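You operate a simulated robot arm through the tools that you are given. There is no shell and no other tool. Be economical: measure what you need, move in short steps, check, and stop when the job is done.

Carry out the task below with a simulated robot arm. There is one attempt and no reset: what you move stays moved.

TASK
Put the round red tin on top of the brown wood block. Then take the teal tin from the long table and put it on top of the pink pad.
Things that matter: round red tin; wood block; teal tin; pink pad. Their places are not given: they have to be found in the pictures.

It is judged by the outcome, as a careful person would: the job done as asked, and still so three seconds after it is handed in. It fails if anything else is knocked over, pushed out of place, dropped, spilled or broken.

THE ROBOT
A 7-joint arm with a two-finger parallel gripper, fixed in place. Base frame: the origin is at the foot of the arm, x ahead of it, y to its left, z up; the work surface is at about z = 0. Lengths are in m, angles in degrees, forces in N, time in s.
With the tool pointing down near the work surface it reaches from about 0.22 to 0.58 m from the base axis. Its first joint turns from -66.0 to 66.0 degrees. Payload 2.5 kg.
Tool frame: the origin (TCP) lies between the finger pads and is the grasp point; the fingertips stand 0.023 m ahead of it; z points along the fingers, y is the line along which they close. The gripper opens to 0.094 m. The fingers are 0.038 m wide and 0.01 m thick; the gripper's body (0.054 by 0.096 m) begins 0.039 m behind the TCP.
Orientation is that of the tool frame in the base frame, as [roll, pitch, yaw] about the fixed x, y, z axes, in that order (R = Rz(yaw) Ry(pitch) Rx(roll)). With the fingers straight down and closing along the base's y, the tool's x points along the base's -x, its y along +y and its z along -z.

THE INTERFACE
- The arm moves only by the tool play_rows. Its argument "rows" is a list of rows, each an object of numbers (a shift or turn left out is 0, a gripper value left out holds the last): "hand": the gripper command, from -1 (shut) to 1 (fully open), values between in proportion; "dx", "dy", "dz": the shift along the tool's x, y, z in cm; "wx", "wy", "wz": the turn, a rotation vector about the tool's x, y, z in degrees. In form: [{"hand": .., "dx": .., "dy": .., "dz": .., "wx": .., "wy": .., "wz": ..}, ...]. A call has 1 to 12 rows; each row shifts and turns the commanded pose from where the row before left it, along the tool's axes as they then stand. A row lasts 0.2 s, in which the tool goes at most 0.05 m and 8.6 degrees; a call with a longer step from one row to the next is refused whole, and so is a gripper value outside its range. A pose out of reach is approached as far as the arm can. The call stops where the force on the tool passes 40 N (or 10 N more than at its start, if that is more) or the arm is blocked; 0.2 s more then pass. The fingers move at their own pace (about 0.108 m/s each) and stop on an object; they squeeze with about 43 N. The grip force told is the motor's: it shows also when the fingers shut on nothing. Time passes only in rows, and 0.2 s behind the last, so rows that do not move let the fingers close. It gives the time, the measured TCP pose, the force on the tool (base axes), the opening and the grip force at its end, in the units of the frame above (readings bear some noise).
- Cameras (640 x 400 px; columns grow to the right, rows downward): "scene" is fixed at [0.1016, -0.4005, 0.5373]; the picture's right is [0.93, -0.37, 0.00], its down [-0.23, -0.58, -0.78] and it looks along [0.29, 0.72, -0.63] (base axes); focal length 238 px, centre (320, 200). "wrist" rides on the gripper at [-0.039, 0, -0.044] in the tool frame; the picture's right is [0.00, -1.00, 0.00], its down [0.97, 0.00, -0.24] and it looks along [0.24, 0.00, 0.97] (tool axes); focal length 218 px, centre (320, 200).
- grab_frame(camera): a new picture of that camera. No time passes.
- locate(camera, pixels): for up to 12 pixels [column, row] of the newest picture of that camera ("zoom" is the newest enlarged one), the place [x, y, z] in the base frame of the surface seen there, good to about 0.002 m. No time passes.
- close_up(camera, box): a new picture of the part [left, top, right, bottom] of that camera's present view, enlarged. No time passes.
- job_done(): hands the job in; it is judged then, once.

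Work in short steps. Measure before you move; look again where a grasp or a placing could have gone wrong, and mend it. You have 80 turns and 38 pictures in all, the two below and enlarged ones among them. Open the gripper and draw the arm clear of the work before you hand the job in, unless the task says otherwise; then end with one line.

The tools are called after "Emit:" by a JSON object that holds its "method" and its "body". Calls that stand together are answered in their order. play_rows: Moves the arm, as the interface text tells. Its arguments: {"type":"object","properties":{"rows":{"type":"array"}},"required":["rows"]} The other tools are called the same way: grab_frame (camera) takes a picture; locate (camera, pixels) gives the place of the surface under pixels of a picture; close_up (camera, box) takes an enlarged picture of a part of a camera's view; job_done () hands the job in.

At the start:

```text
t: 0.0
tool_pos: [0.3833, 0.1791, 0.3703]
tcp_rot: [-179.9, 0.1, 180.0]
ft_force: [0.7, -0.2, 0.0]
finger_gap: 0.0942
gripper_force: 0.1
```

scene: 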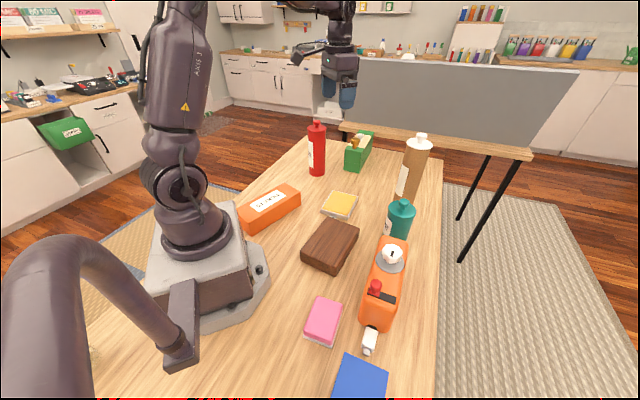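
wrist: 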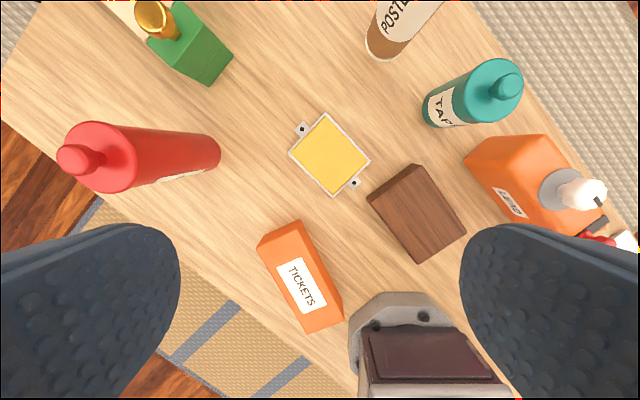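

The red tin shows at scene (317,148), the teal tin at (400,218), the block at (330,246) and the pink pad at (323,318). I'll measure them and enlarge the view.

Emit:
{"method": "close_up", "body": {"camera": "scene", "box": [270, 110, 450, 222]}}

Emit:
{"method": "locate", "body": {"camera": "scene", "pixels": [[317, 124], [317, 133], [316, 155], [316, 173], [402, 203], [402, 212], [398, 232], [330, 237], [311, 247], [350, 226], [323, 316], [310, 333]]}}

Emit:
{"method": "locate", "body": {"camera": "wrist", "pixels": [[78, 158], [100, 155], [150, 152], [215, 152], [507, 82], [485, 95], [430, 108], [372, 197], [413, 168], [464, 232], [418, 262], [405, 210]]}}

Emit:
{"method": "close_up", "body": {"camera": "scene", "box": [280, 190, 450, 400]}}

```text
3.56 times, centred on (360, 166) of scene
```

zoom: 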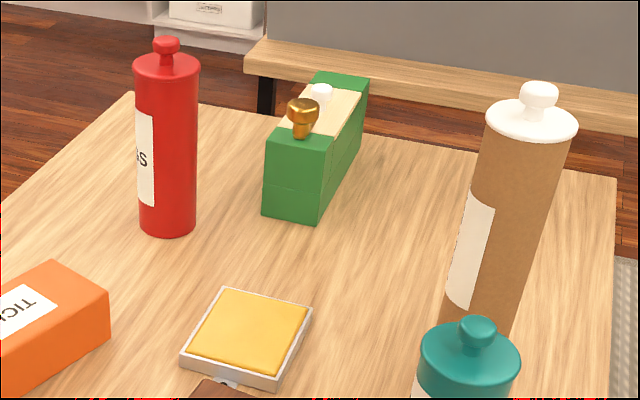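

```text
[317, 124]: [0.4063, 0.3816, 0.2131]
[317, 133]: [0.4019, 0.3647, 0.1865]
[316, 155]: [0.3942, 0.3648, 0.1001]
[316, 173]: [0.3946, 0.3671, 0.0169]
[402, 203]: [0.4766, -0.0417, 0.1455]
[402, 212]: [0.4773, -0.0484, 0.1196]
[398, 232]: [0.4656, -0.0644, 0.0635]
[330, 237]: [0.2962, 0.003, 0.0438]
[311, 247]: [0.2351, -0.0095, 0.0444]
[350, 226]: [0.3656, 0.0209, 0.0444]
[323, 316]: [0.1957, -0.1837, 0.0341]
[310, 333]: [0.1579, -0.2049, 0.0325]
```

```text
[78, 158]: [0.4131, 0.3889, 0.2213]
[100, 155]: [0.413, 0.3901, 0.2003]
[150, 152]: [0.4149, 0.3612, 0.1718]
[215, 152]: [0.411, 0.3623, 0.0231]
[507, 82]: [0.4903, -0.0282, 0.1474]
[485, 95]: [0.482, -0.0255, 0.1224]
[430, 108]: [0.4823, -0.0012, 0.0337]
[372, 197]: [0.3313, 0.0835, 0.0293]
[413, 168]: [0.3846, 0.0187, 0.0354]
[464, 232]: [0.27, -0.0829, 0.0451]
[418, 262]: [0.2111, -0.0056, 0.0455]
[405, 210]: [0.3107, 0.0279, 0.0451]
```

```text
1.90 times, centred on (365, 295) of scene
```

zoom: 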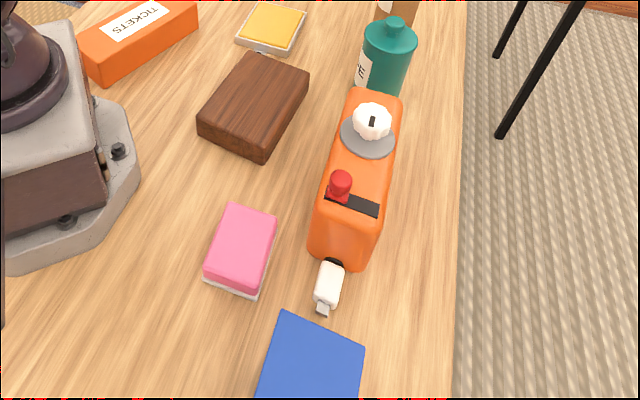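

Red tin: centre about (0.41, 0.39), about 0.066 m wide, knob top at 0.222. I move above it at z≈0.33 and look down.

Emit:
{"method": "play_rows", "body": {"rows": [{"hand": 1, "dy": 4.3, "dx": -0.5, "dz": 0.8}, {"dy": 4.3, "dx": -0.5, "dz": 0.8}, {"dy": 4.3, "dx": -0.5, "dz": 0.8}, {"dy": 4.3, "dx": -0.5, "dz": 0.8}, {"dy": 4.3, "dx": -0.6, "dz": 0.8}, {}]}}

Emit:
{"method": "grab_frame", "body": {"camera": "wrist"}}

Emit:
{"method": "grab_frame", "body": {"camera": "scene"}}

```text
t: 1.4
tool_pos: [0.4114, 0.3936, 0.3324]
tcp_rot: [-180.0, 0.0, 179.9]
ft_force: [1.0, 0.4, -0.5]
finger_gap: 0.094
gripper_force: 0.0
```

```text
33 pictures are left
```

wrist: 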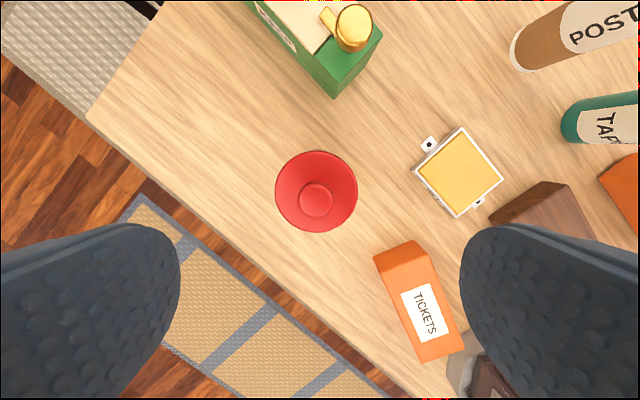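

```text
32 pictures are left
```

scene: 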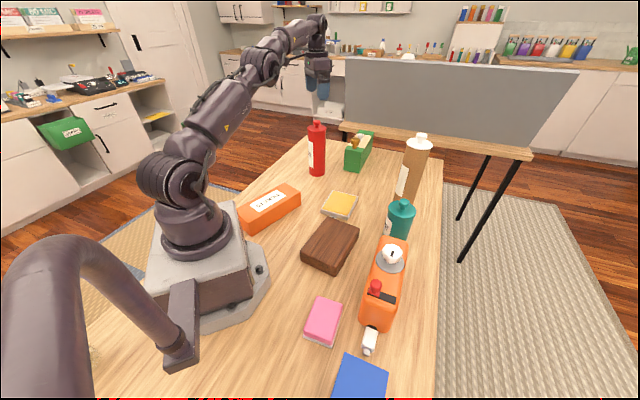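

Emit:
{"method": "locate", "body": {"camera": "wrist", "pixels": [[316, 200], [280, 190], [353, 190], [316, 156], [316, 226], [335, 95], [352, 30], [380, 40]]}}

```text
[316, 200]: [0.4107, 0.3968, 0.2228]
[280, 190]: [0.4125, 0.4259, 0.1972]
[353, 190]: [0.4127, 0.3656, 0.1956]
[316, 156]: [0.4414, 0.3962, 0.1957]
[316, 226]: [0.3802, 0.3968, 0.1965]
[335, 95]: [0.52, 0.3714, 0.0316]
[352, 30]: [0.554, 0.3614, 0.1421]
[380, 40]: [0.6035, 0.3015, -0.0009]
```

Tin centre (0.411, 0.396), rim z 0.196, knob 0.223. I centre, descend to z≈0.19 and close.

Emit:
{"method": "play_rows", "body": {"rows": [{"hand": 1, "dy": 0.25}, {"dz": 4}, {"dz": 4}, {"dz": 3}, {"dz": 2}, {"dz": 1.2}, {}]}}

Emit:
{"method": "grab_frame", "body": {"camera": "wrist"}}

```text
t: 3.0
tool_pos: [0.4114, 0.3941, 0.1892]
tcp_rot: [-180.0, -0.1, -180.0]
ft_force: [-0.5, -0.1, -0.2]
finger_gap: 0.0943
gripper_force: 0.1
```

```text
31 pictures are left
```

wrist: 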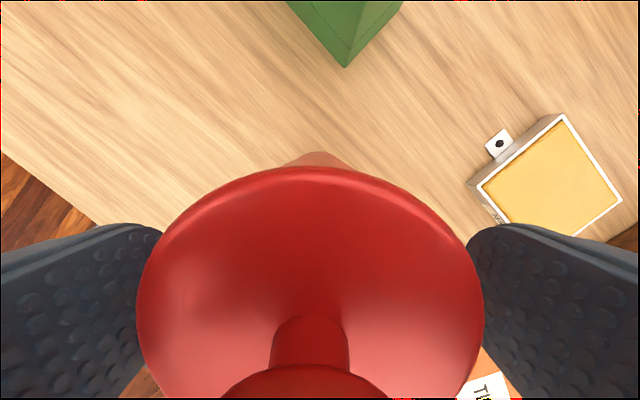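

The tin sits between the fingers, about 2 mm off; I correct, close, and lift slightly.

Emit:
{"method": "play_rows", "body": {"rows": [{"hand": 1, "dy": 0.2}, {"hand": -1}, {"hand": -1}, {"hand": -1}, {"hand": -1}]}}

Emit:
{"method": "play_rows", "body": {"rows": [{"hand": -1, "dz": -1}, {"dz": -2}, {"dz": -2.5}, {"dz": -2.5}, {"dz": -2}, {}]}}

Emit:
{"method": "grab_frame", "body": {"camera": "scene"}}

```text
t: 4.2
tool_pos: [0.4102, 0.3983, 0.1901]
tcp_rot: [-180.0, 0.0, -180.0]
ft_force: [0.5, -0.8, 2.3]
finger_gap: 0.0712
gripper_force: 42.7
```

```text
t: 5.6
tool_pos: [0.41, 0.3985, 0.2889]
tcp_rot: [180.0, 0.0, 179.9]
ft_force: [0.2, 0.7, -2.5]
finger_gap: 0.0712
gripper_force: 43.0
```

```text
30 pictures are left
```

scene: 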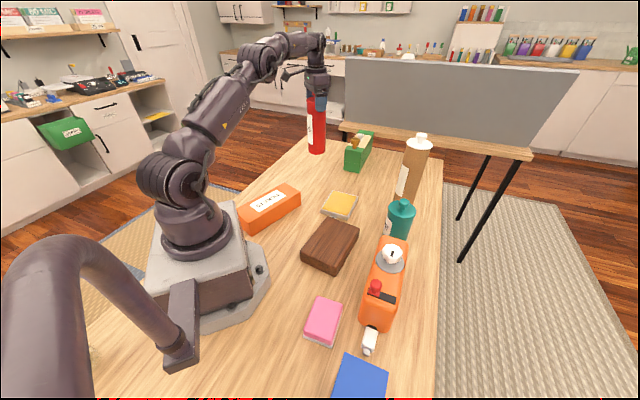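

Held; the bottom is ~0.19 below the TCP. Next I measure the block's top corners.

Emit:
{"method": "close_up", "body": {"camera": "scene", "box": [280, 205, 376, 285]}}

```text
5.00 times, centred on (328, 245) of scene
```

zoom: 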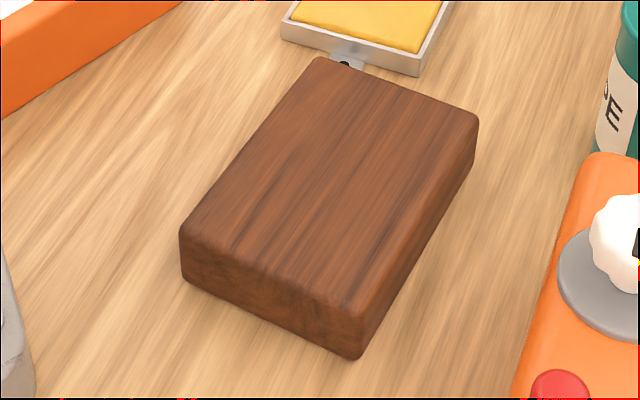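

Emit:
{"method": "locate", "body": {"camera": "zoom", "pixels": [[188, 228], [318, 62], [474, 118], [358, 305], [325, 185]]}}

```text
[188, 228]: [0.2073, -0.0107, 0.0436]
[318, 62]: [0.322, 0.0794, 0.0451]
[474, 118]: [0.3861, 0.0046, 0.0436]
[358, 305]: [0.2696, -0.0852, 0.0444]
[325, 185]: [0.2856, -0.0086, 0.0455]
```

Block centre (0.296, -0.003), top z 0.045. I carry the tin over it at the present height (bottom ≈0.10, clear of the low boxes).

Emit:
{"method": "play_rows", "body": {"rows": [{"hand": -1, "dx": 0.6, "dy": -2, "dz": -0.5}, {"dx": 1.1, "dy": -3.5, "dz": -0.5}, {"dx": 1.1, "dy": -3.5}, {"dx": 1.1, "dy": -3.7}, {"dx": 1.1, "dy": -3.8}, {"dx": 1.2, "dy": -3.8}, {"dx": 1.2, "dy": -3.8}, {"dx": 1.2, "dy": -3.8}, {"dx": 1.2, "dy": -3.8}, {"dx": 1.2, "dy": -3.5}, {"dx": 0.8, "dy": -3}, {"dx": 0.4, "dy": -1.6}]}}

Emit:
{"method": "grab_frame", "body": {"camera": "scene"}}

Emit:
{"method": "grab_frame", "body": {"camera": "wrist"}}

```text
t: 8.2
tool_pos: [0.2881, 0.001, 0.299]
tcp_rot: [180.0, 0.0, -179.9]
ft_force: [0.2, 0.2, -4.2]
finger_gap: 0.0712
gripper_force: 42.7
```

```text
28 pictures are left
```

scene: 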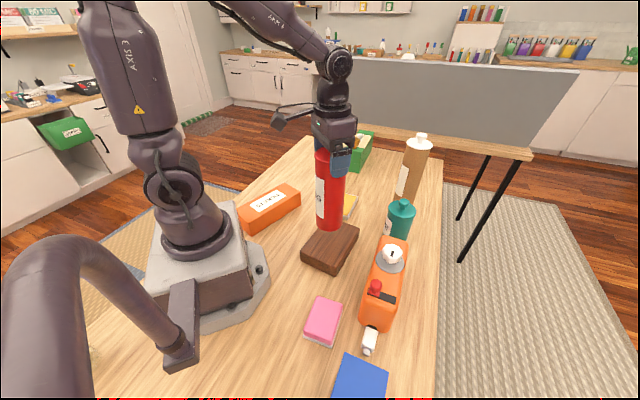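

```text
27 pictures are left
```

wrist: 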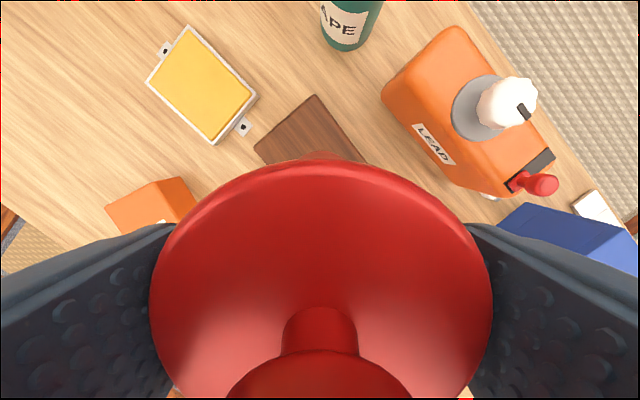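

Tin hangs over the block upright. I lower to contact: expected TCP z ≈0.235.

Emit:
{"method": "play_rows", "body": {"rows": [{"hand": -1, "dz": 2}, {"dz": 2}, {"dz": 1.2}, {"dz": 0.6}, {"dz": 0.3}, {"dz": 0.2}, {}]}}

Emit:
{"method": "close_up", "body": {"camera": "scene", "box": [280, 130, 400, 280]}}

```text
t: 9.8
tool_pos: [0.2884, 0.0009, 0.2353]
tcp_rot: [-180.0, 0.1, -180.0]
ft_force: [-0.8, -0.9, -3.5]
finger_gap: 0.0711
gripper_force: 42.9
```

```text
2.67 times, centred on (340, 205) of scene
```

zoom: 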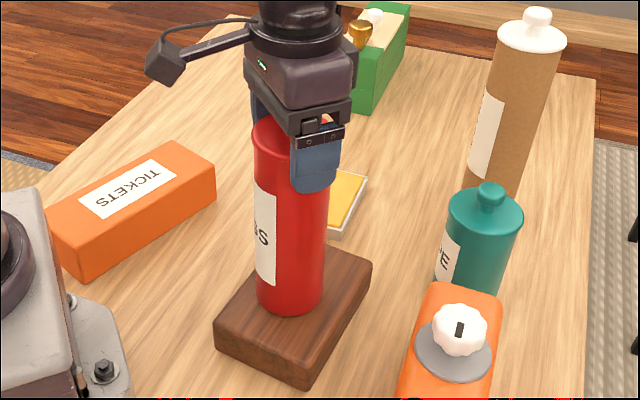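

Not yet in contact (force still -3.5 N). I step down in millimetres.

Emit:
{"method": "play_rows", "body": {"rows": [{"hand": -1, "dz": 0.1}, {"dz": 0.1}, {}]}}

```text
t: 10.6
tool_pos: [0.2884, -0.0004, 0.2328]
tcp_rot: [179.9, 0.1, -180.0]
ft_force: [-4.4, -2.1, 15.3]
finger_gap: 0.0712
gripper_force: 42.8
```

Contact (15 N up). I release and rise straight up.

Emit:
{"method": "play_rows", "body": {"rows": [{"hand": -1, "dz": -0.07}, {"hand": 0.7}, {"hand": 1}, {"hand": 1}, {"dz": -1}, {"dz": -3}, {"dz": -4}, {"dz": -4}, {}]}}

Emit:
{"method": "grab_frame", "body": {"camera": "scene"}}

Emit:
{"method": "grab_frame", "body": {"camera": "wrist"}}

```text
t: 12.6
tool_pos: [0.2896, -0.0027, 0.3554]
tcp_rot: [180.0, 0.0, -180.0]
ft_force: [-0.2, -0.2, 1.4]
finger_gap: 0.0939
gripper_force: 0.0
```

```text
25 pictures are left
```

scene: 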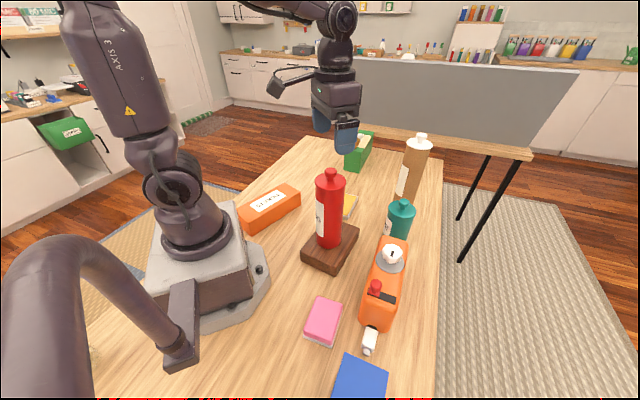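

```text
24 pictures are left
```

wrist: 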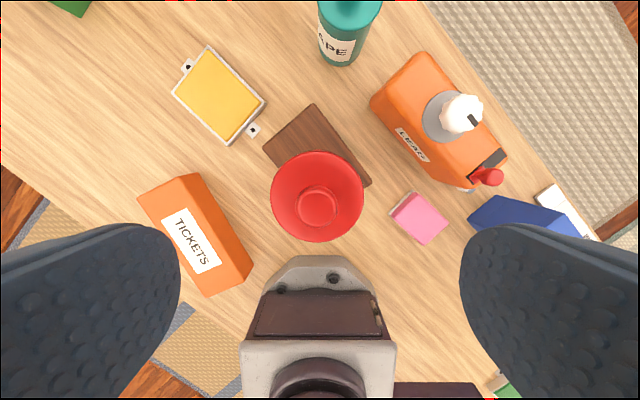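

Red tin stands upright. A bracket sticks out from the hand toward scene (276,88); I measure it, since it could meet the red tin while I grasp the teal tin.

Emit:
{"method": "locate", "body": {"camera": "scene", "pixels": [[276, 88], [271, 92], [300, 80], [335, 100], [331, 174], [401, 203], [391, 250], [380, 245], [418, 136], [384, 270]]}}

Emit:
{"method": "locate", "body": {"camera": "wrist", "pixels": [[316, 205], [461, 112], [440, 190], [380, 95], [420, 60], [418, 218], [408, 193], [447, 222], [427, 243], [392, 213], [336, 64]]}}

Emit:
{"method": "close_up", "body": {"camera": "scene", "box": [250, 10, 400, 160]}}

```text
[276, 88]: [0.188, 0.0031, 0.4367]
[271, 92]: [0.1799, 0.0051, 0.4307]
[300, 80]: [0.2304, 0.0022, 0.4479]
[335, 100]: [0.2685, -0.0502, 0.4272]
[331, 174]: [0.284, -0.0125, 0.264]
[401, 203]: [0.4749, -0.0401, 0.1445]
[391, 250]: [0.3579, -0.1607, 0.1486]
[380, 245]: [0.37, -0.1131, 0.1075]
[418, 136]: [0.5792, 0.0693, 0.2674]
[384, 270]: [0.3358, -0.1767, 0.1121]
```

```text
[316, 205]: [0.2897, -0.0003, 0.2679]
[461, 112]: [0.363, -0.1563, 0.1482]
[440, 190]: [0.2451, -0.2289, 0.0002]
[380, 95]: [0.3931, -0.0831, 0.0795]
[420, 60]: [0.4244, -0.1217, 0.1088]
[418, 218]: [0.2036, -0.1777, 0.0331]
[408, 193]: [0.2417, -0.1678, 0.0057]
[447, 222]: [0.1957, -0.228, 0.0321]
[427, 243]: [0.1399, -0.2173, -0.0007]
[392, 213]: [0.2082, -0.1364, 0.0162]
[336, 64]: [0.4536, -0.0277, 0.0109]
```

```text
2.67 times, centred on (325, 85) of scene
```

zoom: 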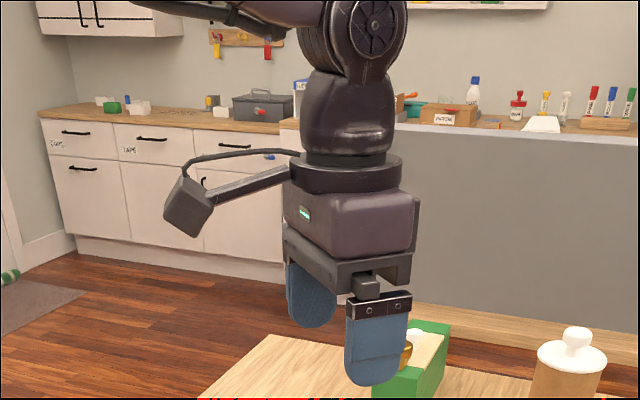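

Emit:
{"method": "locate", "body": {"camera": "scene", "pixels": [[180, 345], [180, 300], [60, 260], [120, 290], [30, 350], [240, 290], [195, 200], [180, 120], [265, 270]]}}

Emit:
{"method": "close_up", "body": {"camera": "scene", "box": [290, 280, 410, 355]}}

```text
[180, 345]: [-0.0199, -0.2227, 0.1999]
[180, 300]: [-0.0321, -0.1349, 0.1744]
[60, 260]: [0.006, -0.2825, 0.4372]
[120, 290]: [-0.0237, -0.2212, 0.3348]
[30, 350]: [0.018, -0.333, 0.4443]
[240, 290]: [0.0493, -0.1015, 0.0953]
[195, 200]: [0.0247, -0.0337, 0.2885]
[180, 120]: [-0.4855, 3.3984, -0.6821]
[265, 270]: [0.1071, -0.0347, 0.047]
```

```text
5.33 times, centred on (350, 318) of scene
```

zoom: 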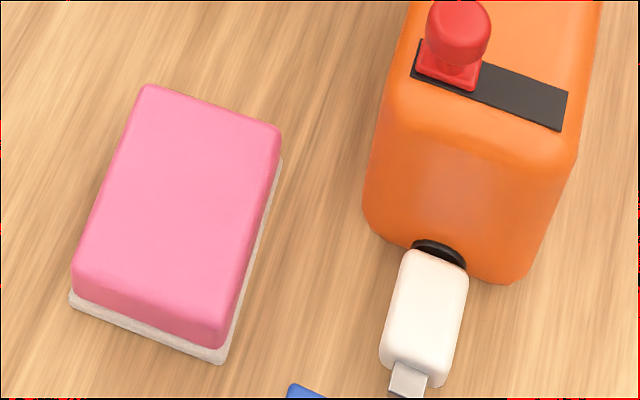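

Camera post stands at about (0,-0.25), so I'll keep the hand's bracket away from both it and the red tin with a ~35° turn. I move above the teal tin at (0.487,-0.03) high, then turn.

Emit:
{"method": "play_rows", "body": {"rows": [{"hand": 1, "dx": -3.9, "dy": -0.5}, {"dx": -4, "dy": -0.6}, {"dx": -4, "dy": -0.6}, {"dx": -4, "dy": -0.6}, {"dx": -3.8, "dy": -0.5}, {"wz": 7}, {"wz": 7}, {"wz": 7}, {"wz": 7}, {"wz": 7}, {"dz": 3}, {"dz": 3}]}}

Emit:
{"method": "grab_frame", "body": {"camera": "wrist"}}

Emit:
{"method": "grab_frame", "body": {"camera": "scene"}}

```text
t: 15.2
tool_pos: [0.4834, -0.028, 0.2939]
tcp_rot: [-180.0, 0.1, 144.9]
ft_force: [0.0, 0.6, 0.3]
finger_gap: 0.0941
gripper_force: 0.1
```

```text
21 pictures are left
```

wrist: 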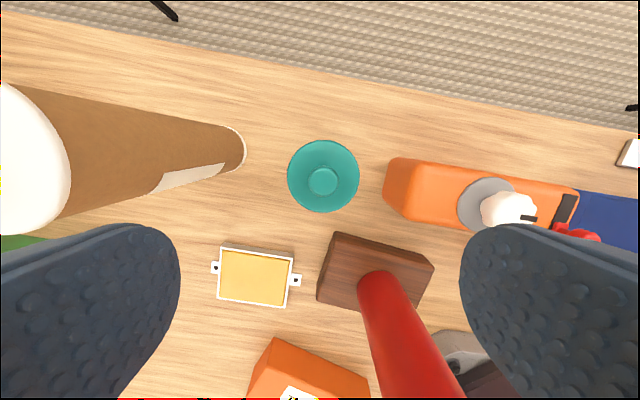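

```text
20 pictures are left
```

scene: 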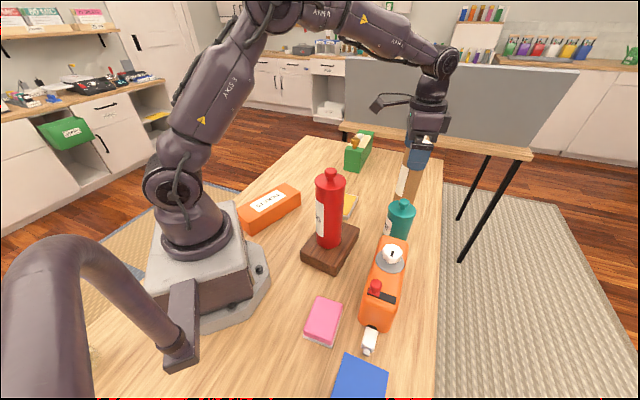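

Emit:
{"method": "locate", "body": {"camera": "wrist", "pixels": [[322, 182], [292, 176], [355, 176], [323, 145], [323, 208], [392, 185], [70, 150], [60, 210]]}}

```text
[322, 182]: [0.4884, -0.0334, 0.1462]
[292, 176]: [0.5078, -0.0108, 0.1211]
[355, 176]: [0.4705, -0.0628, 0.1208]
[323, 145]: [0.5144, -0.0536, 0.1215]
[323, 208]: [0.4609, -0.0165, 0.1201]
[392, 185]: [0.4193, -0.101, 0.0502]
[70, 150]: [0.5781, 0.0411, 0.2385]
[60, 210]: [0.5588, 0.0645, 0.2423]
```

Teal centre (0.488,-0.035), knob 0.147. Shift and descend to z≈0.114; neighbours clear by >3 cm.

Emit:
{"method": "play_rows", "body": {"rows": [{"hand": 1, "dx": -0.8, "dy": -0.3}, {"dz": 4}, {"dz": 4}, {"dz": 4}, {"dz": 3}, {"dz": 2}, {"dz": 0.9}, {}]}}

Emit:
{"method": "grab_frame", "body": {"camera": "wrist"}}

Emit:
{"method": "grab_frame", "body": {"camera": "scene"}}

```text
t: 17.0
tool_pos: [0.4876, -0.0325, 0.1148]
tcp_rot: [180.0, 0.0, 145.0]
ft_force: [0.2, 0.4, 0.6]
finger_gap: 0.0942
gripper_force: 0.0
```

```text
19 pictures are left
```

wrist: 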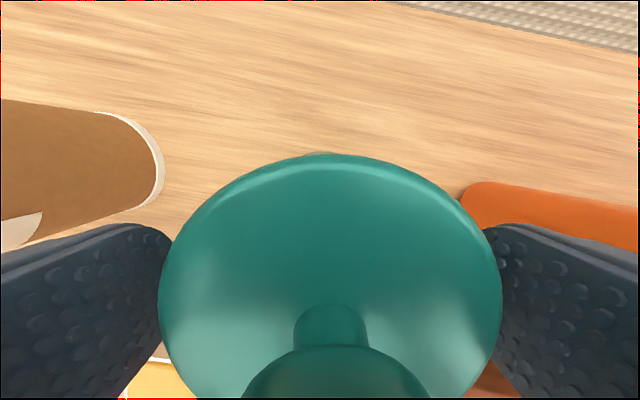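

```text
18 pictures are left
```

scene: 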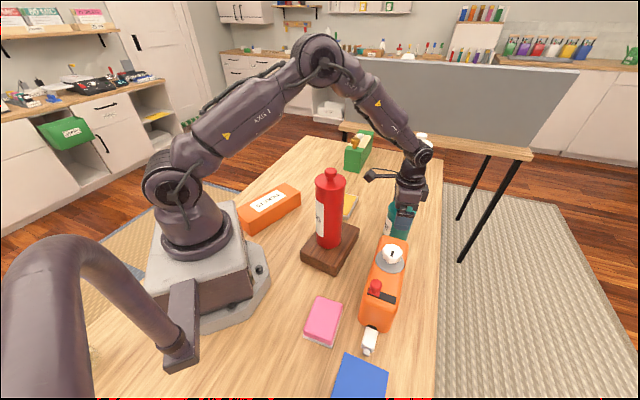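

Well placed (tin about 2 mm to the right); correct, close and lift.

Emit:
{"method": "play_rows", "body": {"rows": [{"hand": 1, "dy": -0.2}, {"hand": -1}, {"hand": -1}, {"hand": -1}, {"hand": -1}]}}

Emit:
{"method": "play_rows", "body": {"rows": [{"hand": -1, "dz": -1}, {"dz": -2.5}, {"dz": -4}, {"dz": -4}, {"dz": -4}, {"dz": -4}, {"dz": -2}, {}]}}

Emit:
{"method": "grab_frame", "body": {"camera": "scene"}}

Emit:
{"method": "locate", "body": {"camera": "zoom", "pixels": [[150, 90], [276, 130], [222, 340], [78, 280], [180, 190], [370, 200], [420, 120], [465, 20], [425, 300]]}}

```text
t: 18.2
tool_pos: [0.4856, -0.0347, 0.1154]
tcp_rot: [180.0, 0.0, 145.0]
ft_force: [-0.5, -0.4, -1.3]
finger_gap: 0.0713
gripper_force: 43.1
```

```text
t: 20.0
tool_pos: [0.4888, -0.0352, 0.3284]
tcp_rot: [-180.0, -0.1, 145.0]
ft_force: [0.0, 0.3, -0.3]
finger_gap: 0.0
gripper_force: 42.4
```

```text
17 pictures are left
```

scene: 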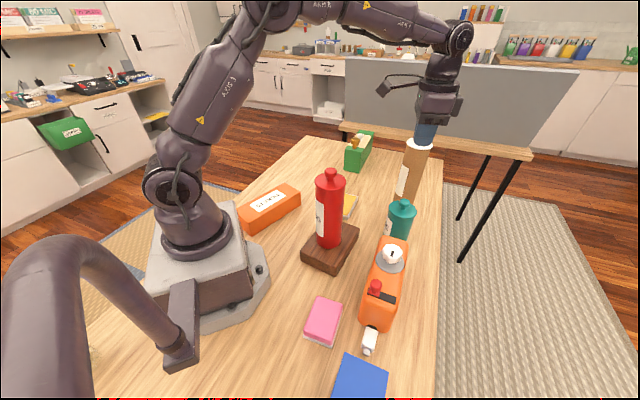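

```text
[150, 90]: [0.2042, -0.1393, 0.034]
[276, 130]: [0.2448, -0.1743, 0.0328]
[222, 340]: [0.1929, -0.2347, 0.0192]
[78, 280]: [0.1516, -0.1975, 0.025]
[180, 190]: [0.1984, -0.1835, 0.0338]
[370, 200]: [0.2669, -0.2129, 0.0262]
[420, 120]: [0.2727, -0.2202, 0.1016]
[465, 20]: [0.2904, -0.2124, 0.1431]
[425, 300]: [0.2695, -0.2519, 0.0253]
```

The gap is 0: the teal tin slipped out and still stands at (400,218). I look closely at its state before retrying.

Emit:
{"method": "close_up", "body": {"camera": "scene", "box": [340, 180, 450, 250]}}

Emit:
{"method": "grab_frame", "body": {"camera": "wrist"}}

```text
5.71 times, centred on (395, 215) of scene
```

zoom: 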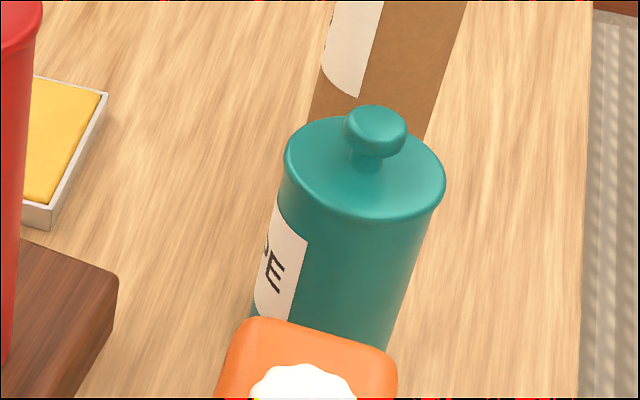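

```text
15 pictures are left
```

wrist: 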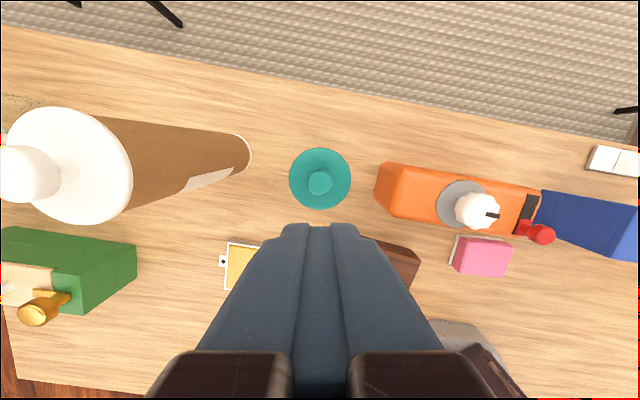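

The tin is upright and unmoved. I regrip slightly lower and lift in small steps, reading the force to learn whether it slips by weight.

Emit:
{"method": "play_rows", "body": {"rows": [{"hand": 1}, {"hand": 1}, {"hand": 1, "dz": 4}, {"dz": 4}, {"dz": 4}, {"dz": 4}, {"dz": 3}, {"dz": 1.5}, {"dz": 1.1}, {}]}}

Emit:
{"method": "play_rows", "body": {"rows": [{"hand": -1}, {}, {}, {}, {}, {"dz": -0.1}, {"dz": -0.1}, {"dz": -0.1}, {}]}}

Emit:
{"method": "play_rows", "body": {"rows": [{"hand": -1, "dz": -0.2}, {"dz": -0.2}, {}]}}

Emit:
{"method": "grab_frame", "body": {"camera": "wrist"}}

```text
t: 22.2
tool_pos: [0.4861, -0.0342, 0.1147]
tcp_rot: [179.9, 0.0, 145.0]
ft_force: [-0.3, 0.5, -1.3]
finger_gap: 0.0942
gripper_force: 0.1
```

```text
t: 24.2
tool_pos: [0.489, -0.0343, 0.1165]
tcp_rot: [180.0, -0.1, 145.0]
ft_force: [-1.0, -0.2, -1.6]
finger_gap: 0.0714
gripper_force: 43.3
```

```text
t: 25.0
tool_pos: [0.4889, -0.037, 0.1218]
tcp_rot: [-179.9, 0.0, 145.0]
ft_force: [0.1, -0.1, -1.3]
finger_gap: 0.0712
gripper_force: 42.7
```

```text
14 pictures are left
```

wrist: 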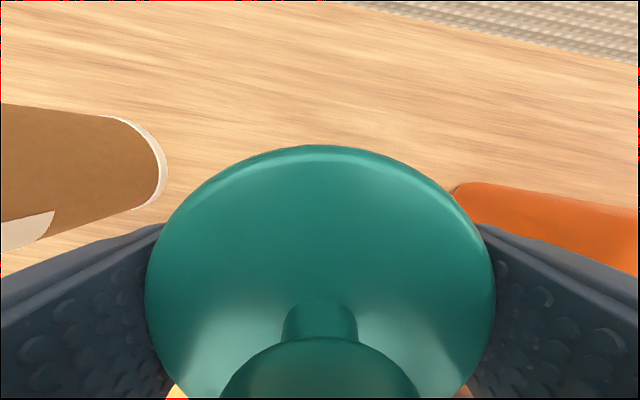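

The lid looks the same size after rising 7 mm, so the tin is following. I continue upward slowly.

Emit:
{"method": "play_rows", "body": {"rows": [{"hand": -1, "dz": -0.4}, {"dz": -0.4}, {"dz": -0.4}, {"dz": -0.4}, {"dz": -0.4}, {}]}}

Emit:
{"method": "close_up", "body": {"camera": "scene", "box": [340, 150, 450, 250]}}

```text
t: 26.4
tool_pos: [0.4858, -0.036, 0.1412]
tcp_rot: [-180.0, 0.0, 144.9]
ft_force: [0.2, 0.5, -1.3]
finger_gap: 0.0712
gripper_force: 42.8
```

```text
4.00 times, centred on (395, 200) of scene
```

zoom: 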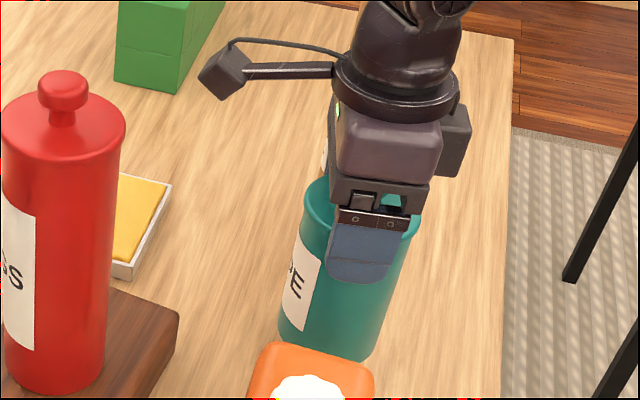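

The tin is lifted clear. I rise on at a gentle pace.

Emit:
{"method": "play_rows", "body": {"rows": [{"hand": -1, "dz": -0.6}, {"dz": -0.8}, {"dz": -1}, {"dz": -1}, {"dz": -1}, {"dz": -1}, {"dz": -1}, {"dz": -0.6}, {}]}}

Emit:
{"method": "play_rows", "body": {"rows": [{"hand": -1, "dz": -0.6}, {"dz": -0.8}, {"dz": -1}, {"dz": -1}, {"dz": -1}, {"dz": -1}, {"dz": -1}, {"dz": -0.8}, {"dz": -0.8}, {"dz": -0.6}, {}]}}

Emit:
{"method": "grab_frame", "body": {"camera": "scene"}}

```text
t: 28.4
tool_pos: [0.487, -0.0369, 0.2118]
tcp_rot: [180.0, 0.0, 144.9]
ft_force: [0.0, -1.3, -1.9]
finger_gap: 0.071
gripper_force: 42.8
```

```text
t: 30.8
tool_pos: [0.489, -0.0368, 0.2967]
tcp_rot: [180.0, 0.0, 145.1]
ft_force: [-0.2, 0.3, -1.8]
finger_gap: 0.0712
gripper_force: 42.7
```

```text
12 pictures are left
```

scene: 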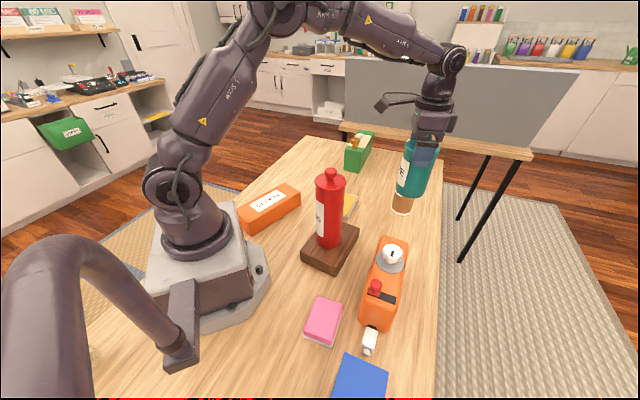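

Held, bottom ≈0.18. Pad centre ≈ (0.197,-0.187), top z 0.034. I carry the tin gently over the jug (top 0.149) toward the pad.

Emit:
{"method": "play_rows", "body": {"rows": [{"hand": -1, "dx": 0.4, "dy": -0.8}, {"dx": 0.8, "dy": -1.5}, {"dx": 1, "dy": -1.95}, {"dx": 1, "dy": -1.95}, {"dx": 1, "dy": -1.95}, {"dx": 1, "dy": -1.95}, {"dx": 1, "dy": -1.95}, {"dx": 1, "dy": -1.95}, {"dx": 1, "dy": -1.95}, {"dx": 0.8, "dy": -1.5}, {"dx": 0.4, "dy": -0.8}, {}]}}

Emit:
{"method": "play_rows", "body": {"rows": [{"hand": -1, "dx": 0.4, "dy": -0.8}, {"dx": 0.8, "dy": -1.5}, {"dx": 1, "dy": -1.95}, {"dx": 1, "dy": -1.95}, {"dx": 1, "dy": -1.95}, {"dx": 0.8, "dy": -1.6}, {"dx": 0.4, "dy": -0.8}, {"wz": 3}, {"wz": 5}, {"wz": 5}, {"wz": 2}, {}]}}

Emit:
{"method": "grab_frame", "body": {"camera": "scene"}}

Emit:
{"method": "grab_frame", "body": {"camera": "wrist"}}

```text
t: 33.4
tool_pos: [0.3048, -0.1327, 0.2966]
tcp_rot: [-179.9, 0.1, 145.0]
ft_force: [0.7, -0.5, -1.3]
finger_gap: 0.0712
gripper_force: 42.8
```

```text
t: 36.0
tool_pos: [0.2005, -0.1872, 0.2969]
tcp_rot: [-180.0, 0.0, 129.8]
ft_force: [0.4, 0.0, -2.0]
finger_gap: 0.0711
gripper_force: 43.0
```

```text
11 pictures are left
```

scene: 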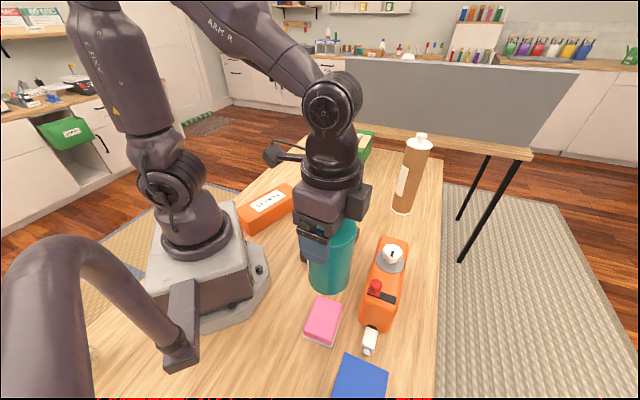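

```text
10 pictures are left
```

wrist: 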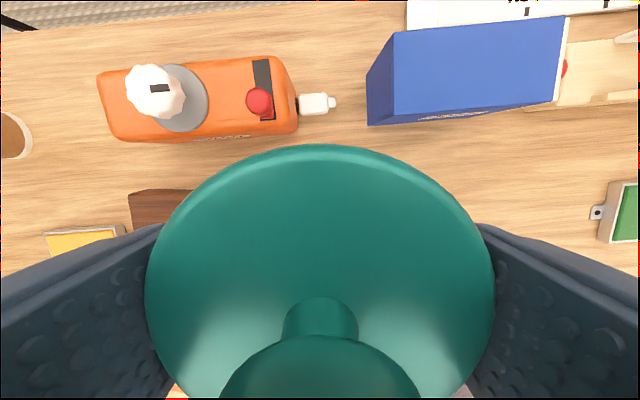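

Over the pad. I refine the pad's top face before lowering.

Emit:
{"method": "close_up", "body": {"camera": "scene", "box": [290, 270, 370, 360]}}

```text
4.44 times, centred on (330, 315) of scene
```

zoom: 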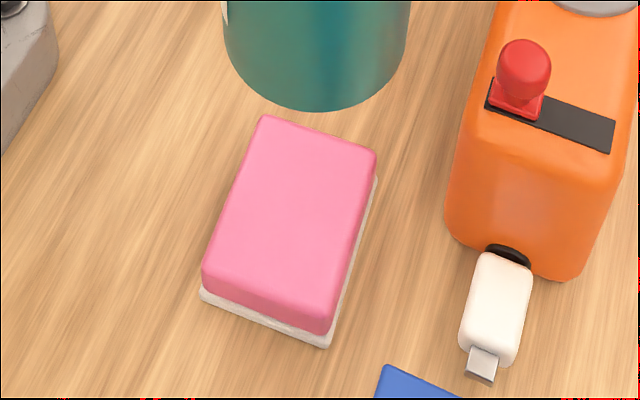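

Emit:
{"method": "locate", "body": {"camera": "zoom", "pixels": [[266, 120], [372, 155], [326, 318], [208, 275], [290, 215], [314, 104]]}}

```text
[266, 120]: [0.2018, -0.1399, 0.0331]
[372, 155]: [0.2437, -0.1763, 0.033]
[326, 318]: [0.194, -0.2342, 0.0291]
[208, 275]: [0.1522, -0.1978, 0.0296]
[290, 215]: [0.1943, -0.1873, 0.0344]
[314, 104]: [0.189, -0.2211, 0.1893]
```

Pad centre (0.198,-0.187). Small shift, then lower gently to just above contact.

Emit:
{"method": "play_rows", "body": {"rows": [{"hand": -1, "dx": 0.13, "dy": -0.15, "dz": 0.8}, {"dz": 1.4}, {"dz": 1.6}, {"dz": 1.6}, {"dz": 1.6}, {"dz": 1.6}, {"dz": 1.6}, {"dz": 1.5}, {"dz": 1.2}, {"dz": 0.8}, {"dz": 0.4}, {}]}}

Emit:
{"method": "close_up", "body": {"camera": "scene", "box": [270, 200, 400, 360]}}

```text
t: 38.6
tool_pos: [0.1995, -0.1871, 0.1545]
tcp_rot: [-179.9, 0.0, 130.0]
ft_force: [-0.8, -0.1, -1.5]
finger_gap: 0.0709
gripper_force: 42.9
```

```text
2.50 times, centred on (335, 280) of scene
```

zoom: 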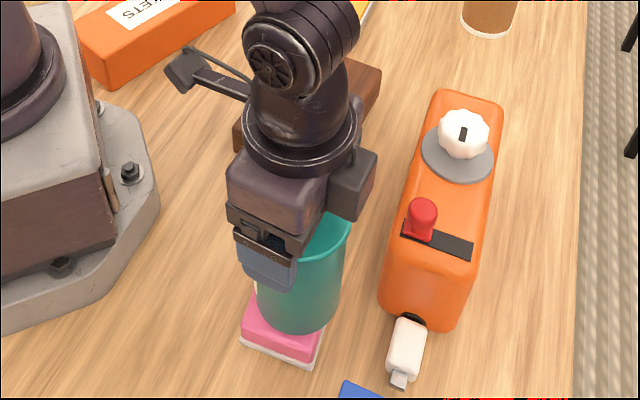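

Near the pad with clearances good. I step down in millimetres till contact.

Emit:
{"method": "play_rows", "body": {"rows": [{"hand": -1, "dz": 0.15}, {"dz": 0.15}, {"dz": 0.1}, {}]}}

```text
t: 39.6
tool_pos: [0.2013, -0.1867, 0.1508]
tcp_rot: [-179.9, 0.0, 129.9]
ft_force: [0.1, 0.0, -2.0]
finger_gap: 0.071
gripper_force: 43.0
```

Emit:
{"method": "play_rows", "body": {"rows": [{"hand": -1, "dz": 0.1}, {"dz": 0.1}, {}]}}

```text
t: 40.4
tool_pos: [0.1998, -0.1877, 0.151]
tcp_rot: [-179.9, 0.0, 130.0]
ft_force: [-0.7, 0.1, -1.2]
finger_gap: 0.0708
gripper_force: 42.7
```

Emit:
{"method": "play_rows", "body": {"rows": [{"hand": -1, "dz": 0.1}, {"dz": 0.1}, {}]}}

Emit:
{"method": "close_up", "body": {"camera": "scene", "box": [280, 260, 380, 360]}}

```text
t: 41.2
tool_pos: [0.1991, -0.1871, 0.1481]
tcp_rot: [180.0, 0.1, 130.0]
ft_force: [-5.7, -0.8, 17.0]
finger_gap: 0.0713
gripper_force: 43.4
```

```text
4.00 times, centred on (330, 310) of scene
```

zoom: 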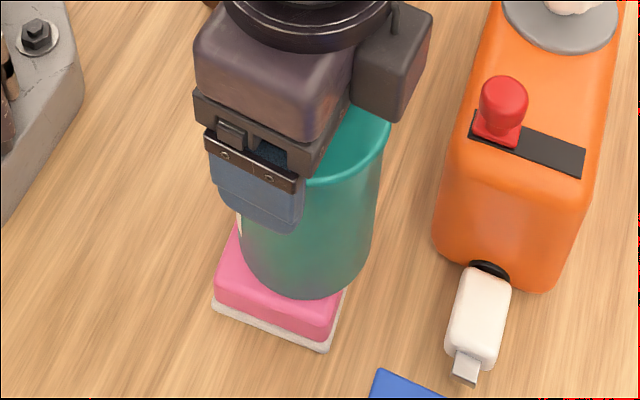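

Contact (17 N). I check the centring of the tin's foot on the pad before releasing.

Emit:
{"method": "locate", "body": {"camera": "zoom", "pixels": [[305, 290], [244, 255], [371, 250], [280, 283], [340, 280], [225, 268], [330, 325], [236, 235]]}}

```text
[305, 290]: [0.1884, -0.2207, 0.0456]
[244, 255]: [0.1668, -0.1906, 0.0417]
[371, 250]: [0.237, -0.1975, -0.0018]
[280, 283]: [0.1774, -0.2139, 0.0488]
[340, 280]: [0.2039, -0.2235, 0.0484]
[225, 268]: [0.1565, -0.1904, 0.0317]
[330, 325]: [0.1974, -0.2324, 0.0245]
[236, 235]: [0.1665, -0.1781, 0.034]
```

Tin foot centre ≈(0.2015,-0.188), 3.5 mm off the pad centre. I raise slightly, shift, and lower again.

Emit:
{"method": "play_rows", "body": {"rows": [{"hand": -1, "dz": -0.4}, {"dz": -0.2}, {"dx": 0.29, "dy": -0.19}, {"dz": 0.25}, {"dz": 0.2}, {"dz": 0.1}, {}]}}

```text
t: 42.8
tool_pos: [0.1963, -0.1857, 0.1489]
tcp_rot: [-180.0, 0.0, 130.0]
ft_force: [-1.5, 2.6, 19.9]
finger_gap: 0.0711
gripper_force: 43.2
```

Back in contact. I ease off, open, and rise straight up.

Emit:
{"method": "play_rows", "body": {"rows": [{"hand": -1, "dz": -0.08}, {"hand": 0.7}, {"hand": 1}, {"hand": 1}, {"hand": 1}]}}

Emit:
{"method": "play_rows", "body": {"rows": [{"hand": 1, "dz": -1}, {"dz": -2}, {"dz": -3}, {"dz": -4}, {"dz": -4}, {"dz": -4}, {}]}}

Emit:
{"method": "grab_frame", "body": {"camera": "scene"}}

```text
t: 44.0
tool_pos: [0.1964, -0.1866, 0.149]
tcp_rot: [-180.0, 0.0, 130.0]
ft_force: [-0.6, 1.4, 0.5]
finger_gap: 0.0941
gripper_force: 0.0
```

```text
t: 45.6
tool_pos: [0.1944, -0.1886, 0.3287]
tcp_rot: [-179.9, 0.0, 130.0]
ft_force: [0.0, 0.1, 1.0]
finger_gap: 0.0942
gripper_force: 0.0
```

```text
6 pictures are left
```

scene: 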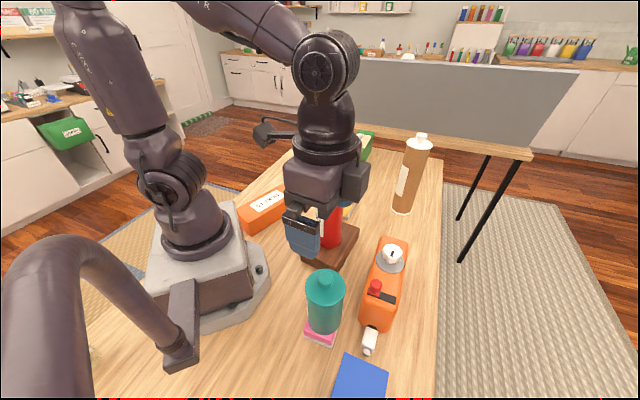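

Both stand. I draw the arm up and away, and check.

Emit:
{"method": "play_rows", "body": {"rows": [{"hand": 1, "dz": -3}, {"dz": -3}, {"dz": -2}, {"dx": -2.2, "dy": 2.6}, {"dx": -2.2, "dy": 2.6}, {"dx": -2.2, "dy": 2.6}, {"dx": -2.2, "dy": 2.6}, {"dx": -2.2, "dy": 2.6}, {}]}}

Emit:
{"method": "grab_frame", "body": {"camera": "scene"}}

Emit:
{"method": "close_up", "body": {"camera": "scene", "box": [270, 160, 410, 360]}}

```text
t: 47.6
tool_pos: [0.3657, -0.1871, 0.41]
tcp_rot: [180.0, 0.0, 129.9]
ft_force: [0.3, -0.8, 0.2]
finger_gap: 0.0941
gripper_force: 0.0
```

```text
5 pictures are left
```

scene: 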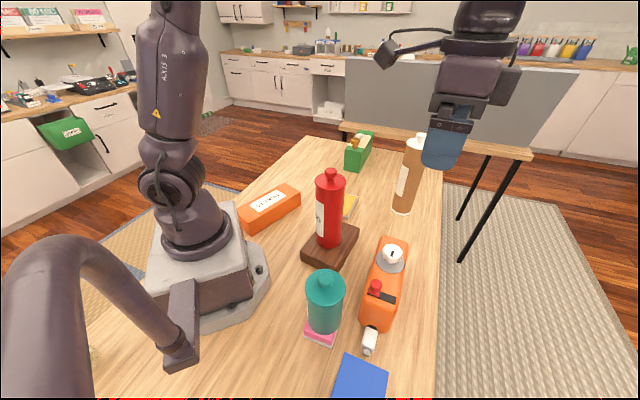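

```text
2.00 times, centred on (340, 260) of scene
```

zoom: 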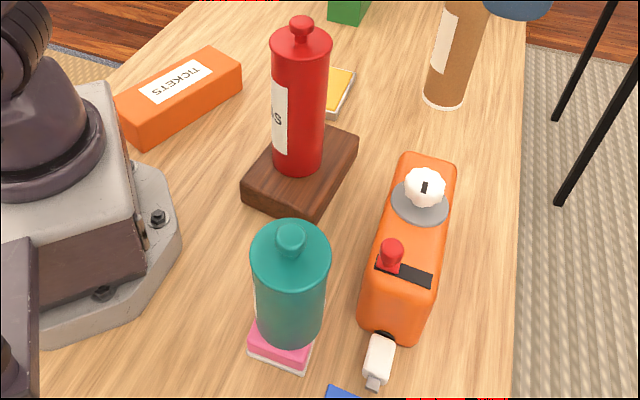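

Both tins stand upright on their places, nothing else moved, and the arm is clear. I hand the job in.

Emit:
{"method": "job_done", "body": {}}

```text
The job is handed in.
```

The red tin is on the wood block and the teal tin is on the pink pad. Both were standing upright in the last picture, nothing else had moved, and the gripper was open and clear. The teal tin slipped out of the gripper on the first lift but stayed standing where it was, and the second, slower lift held.
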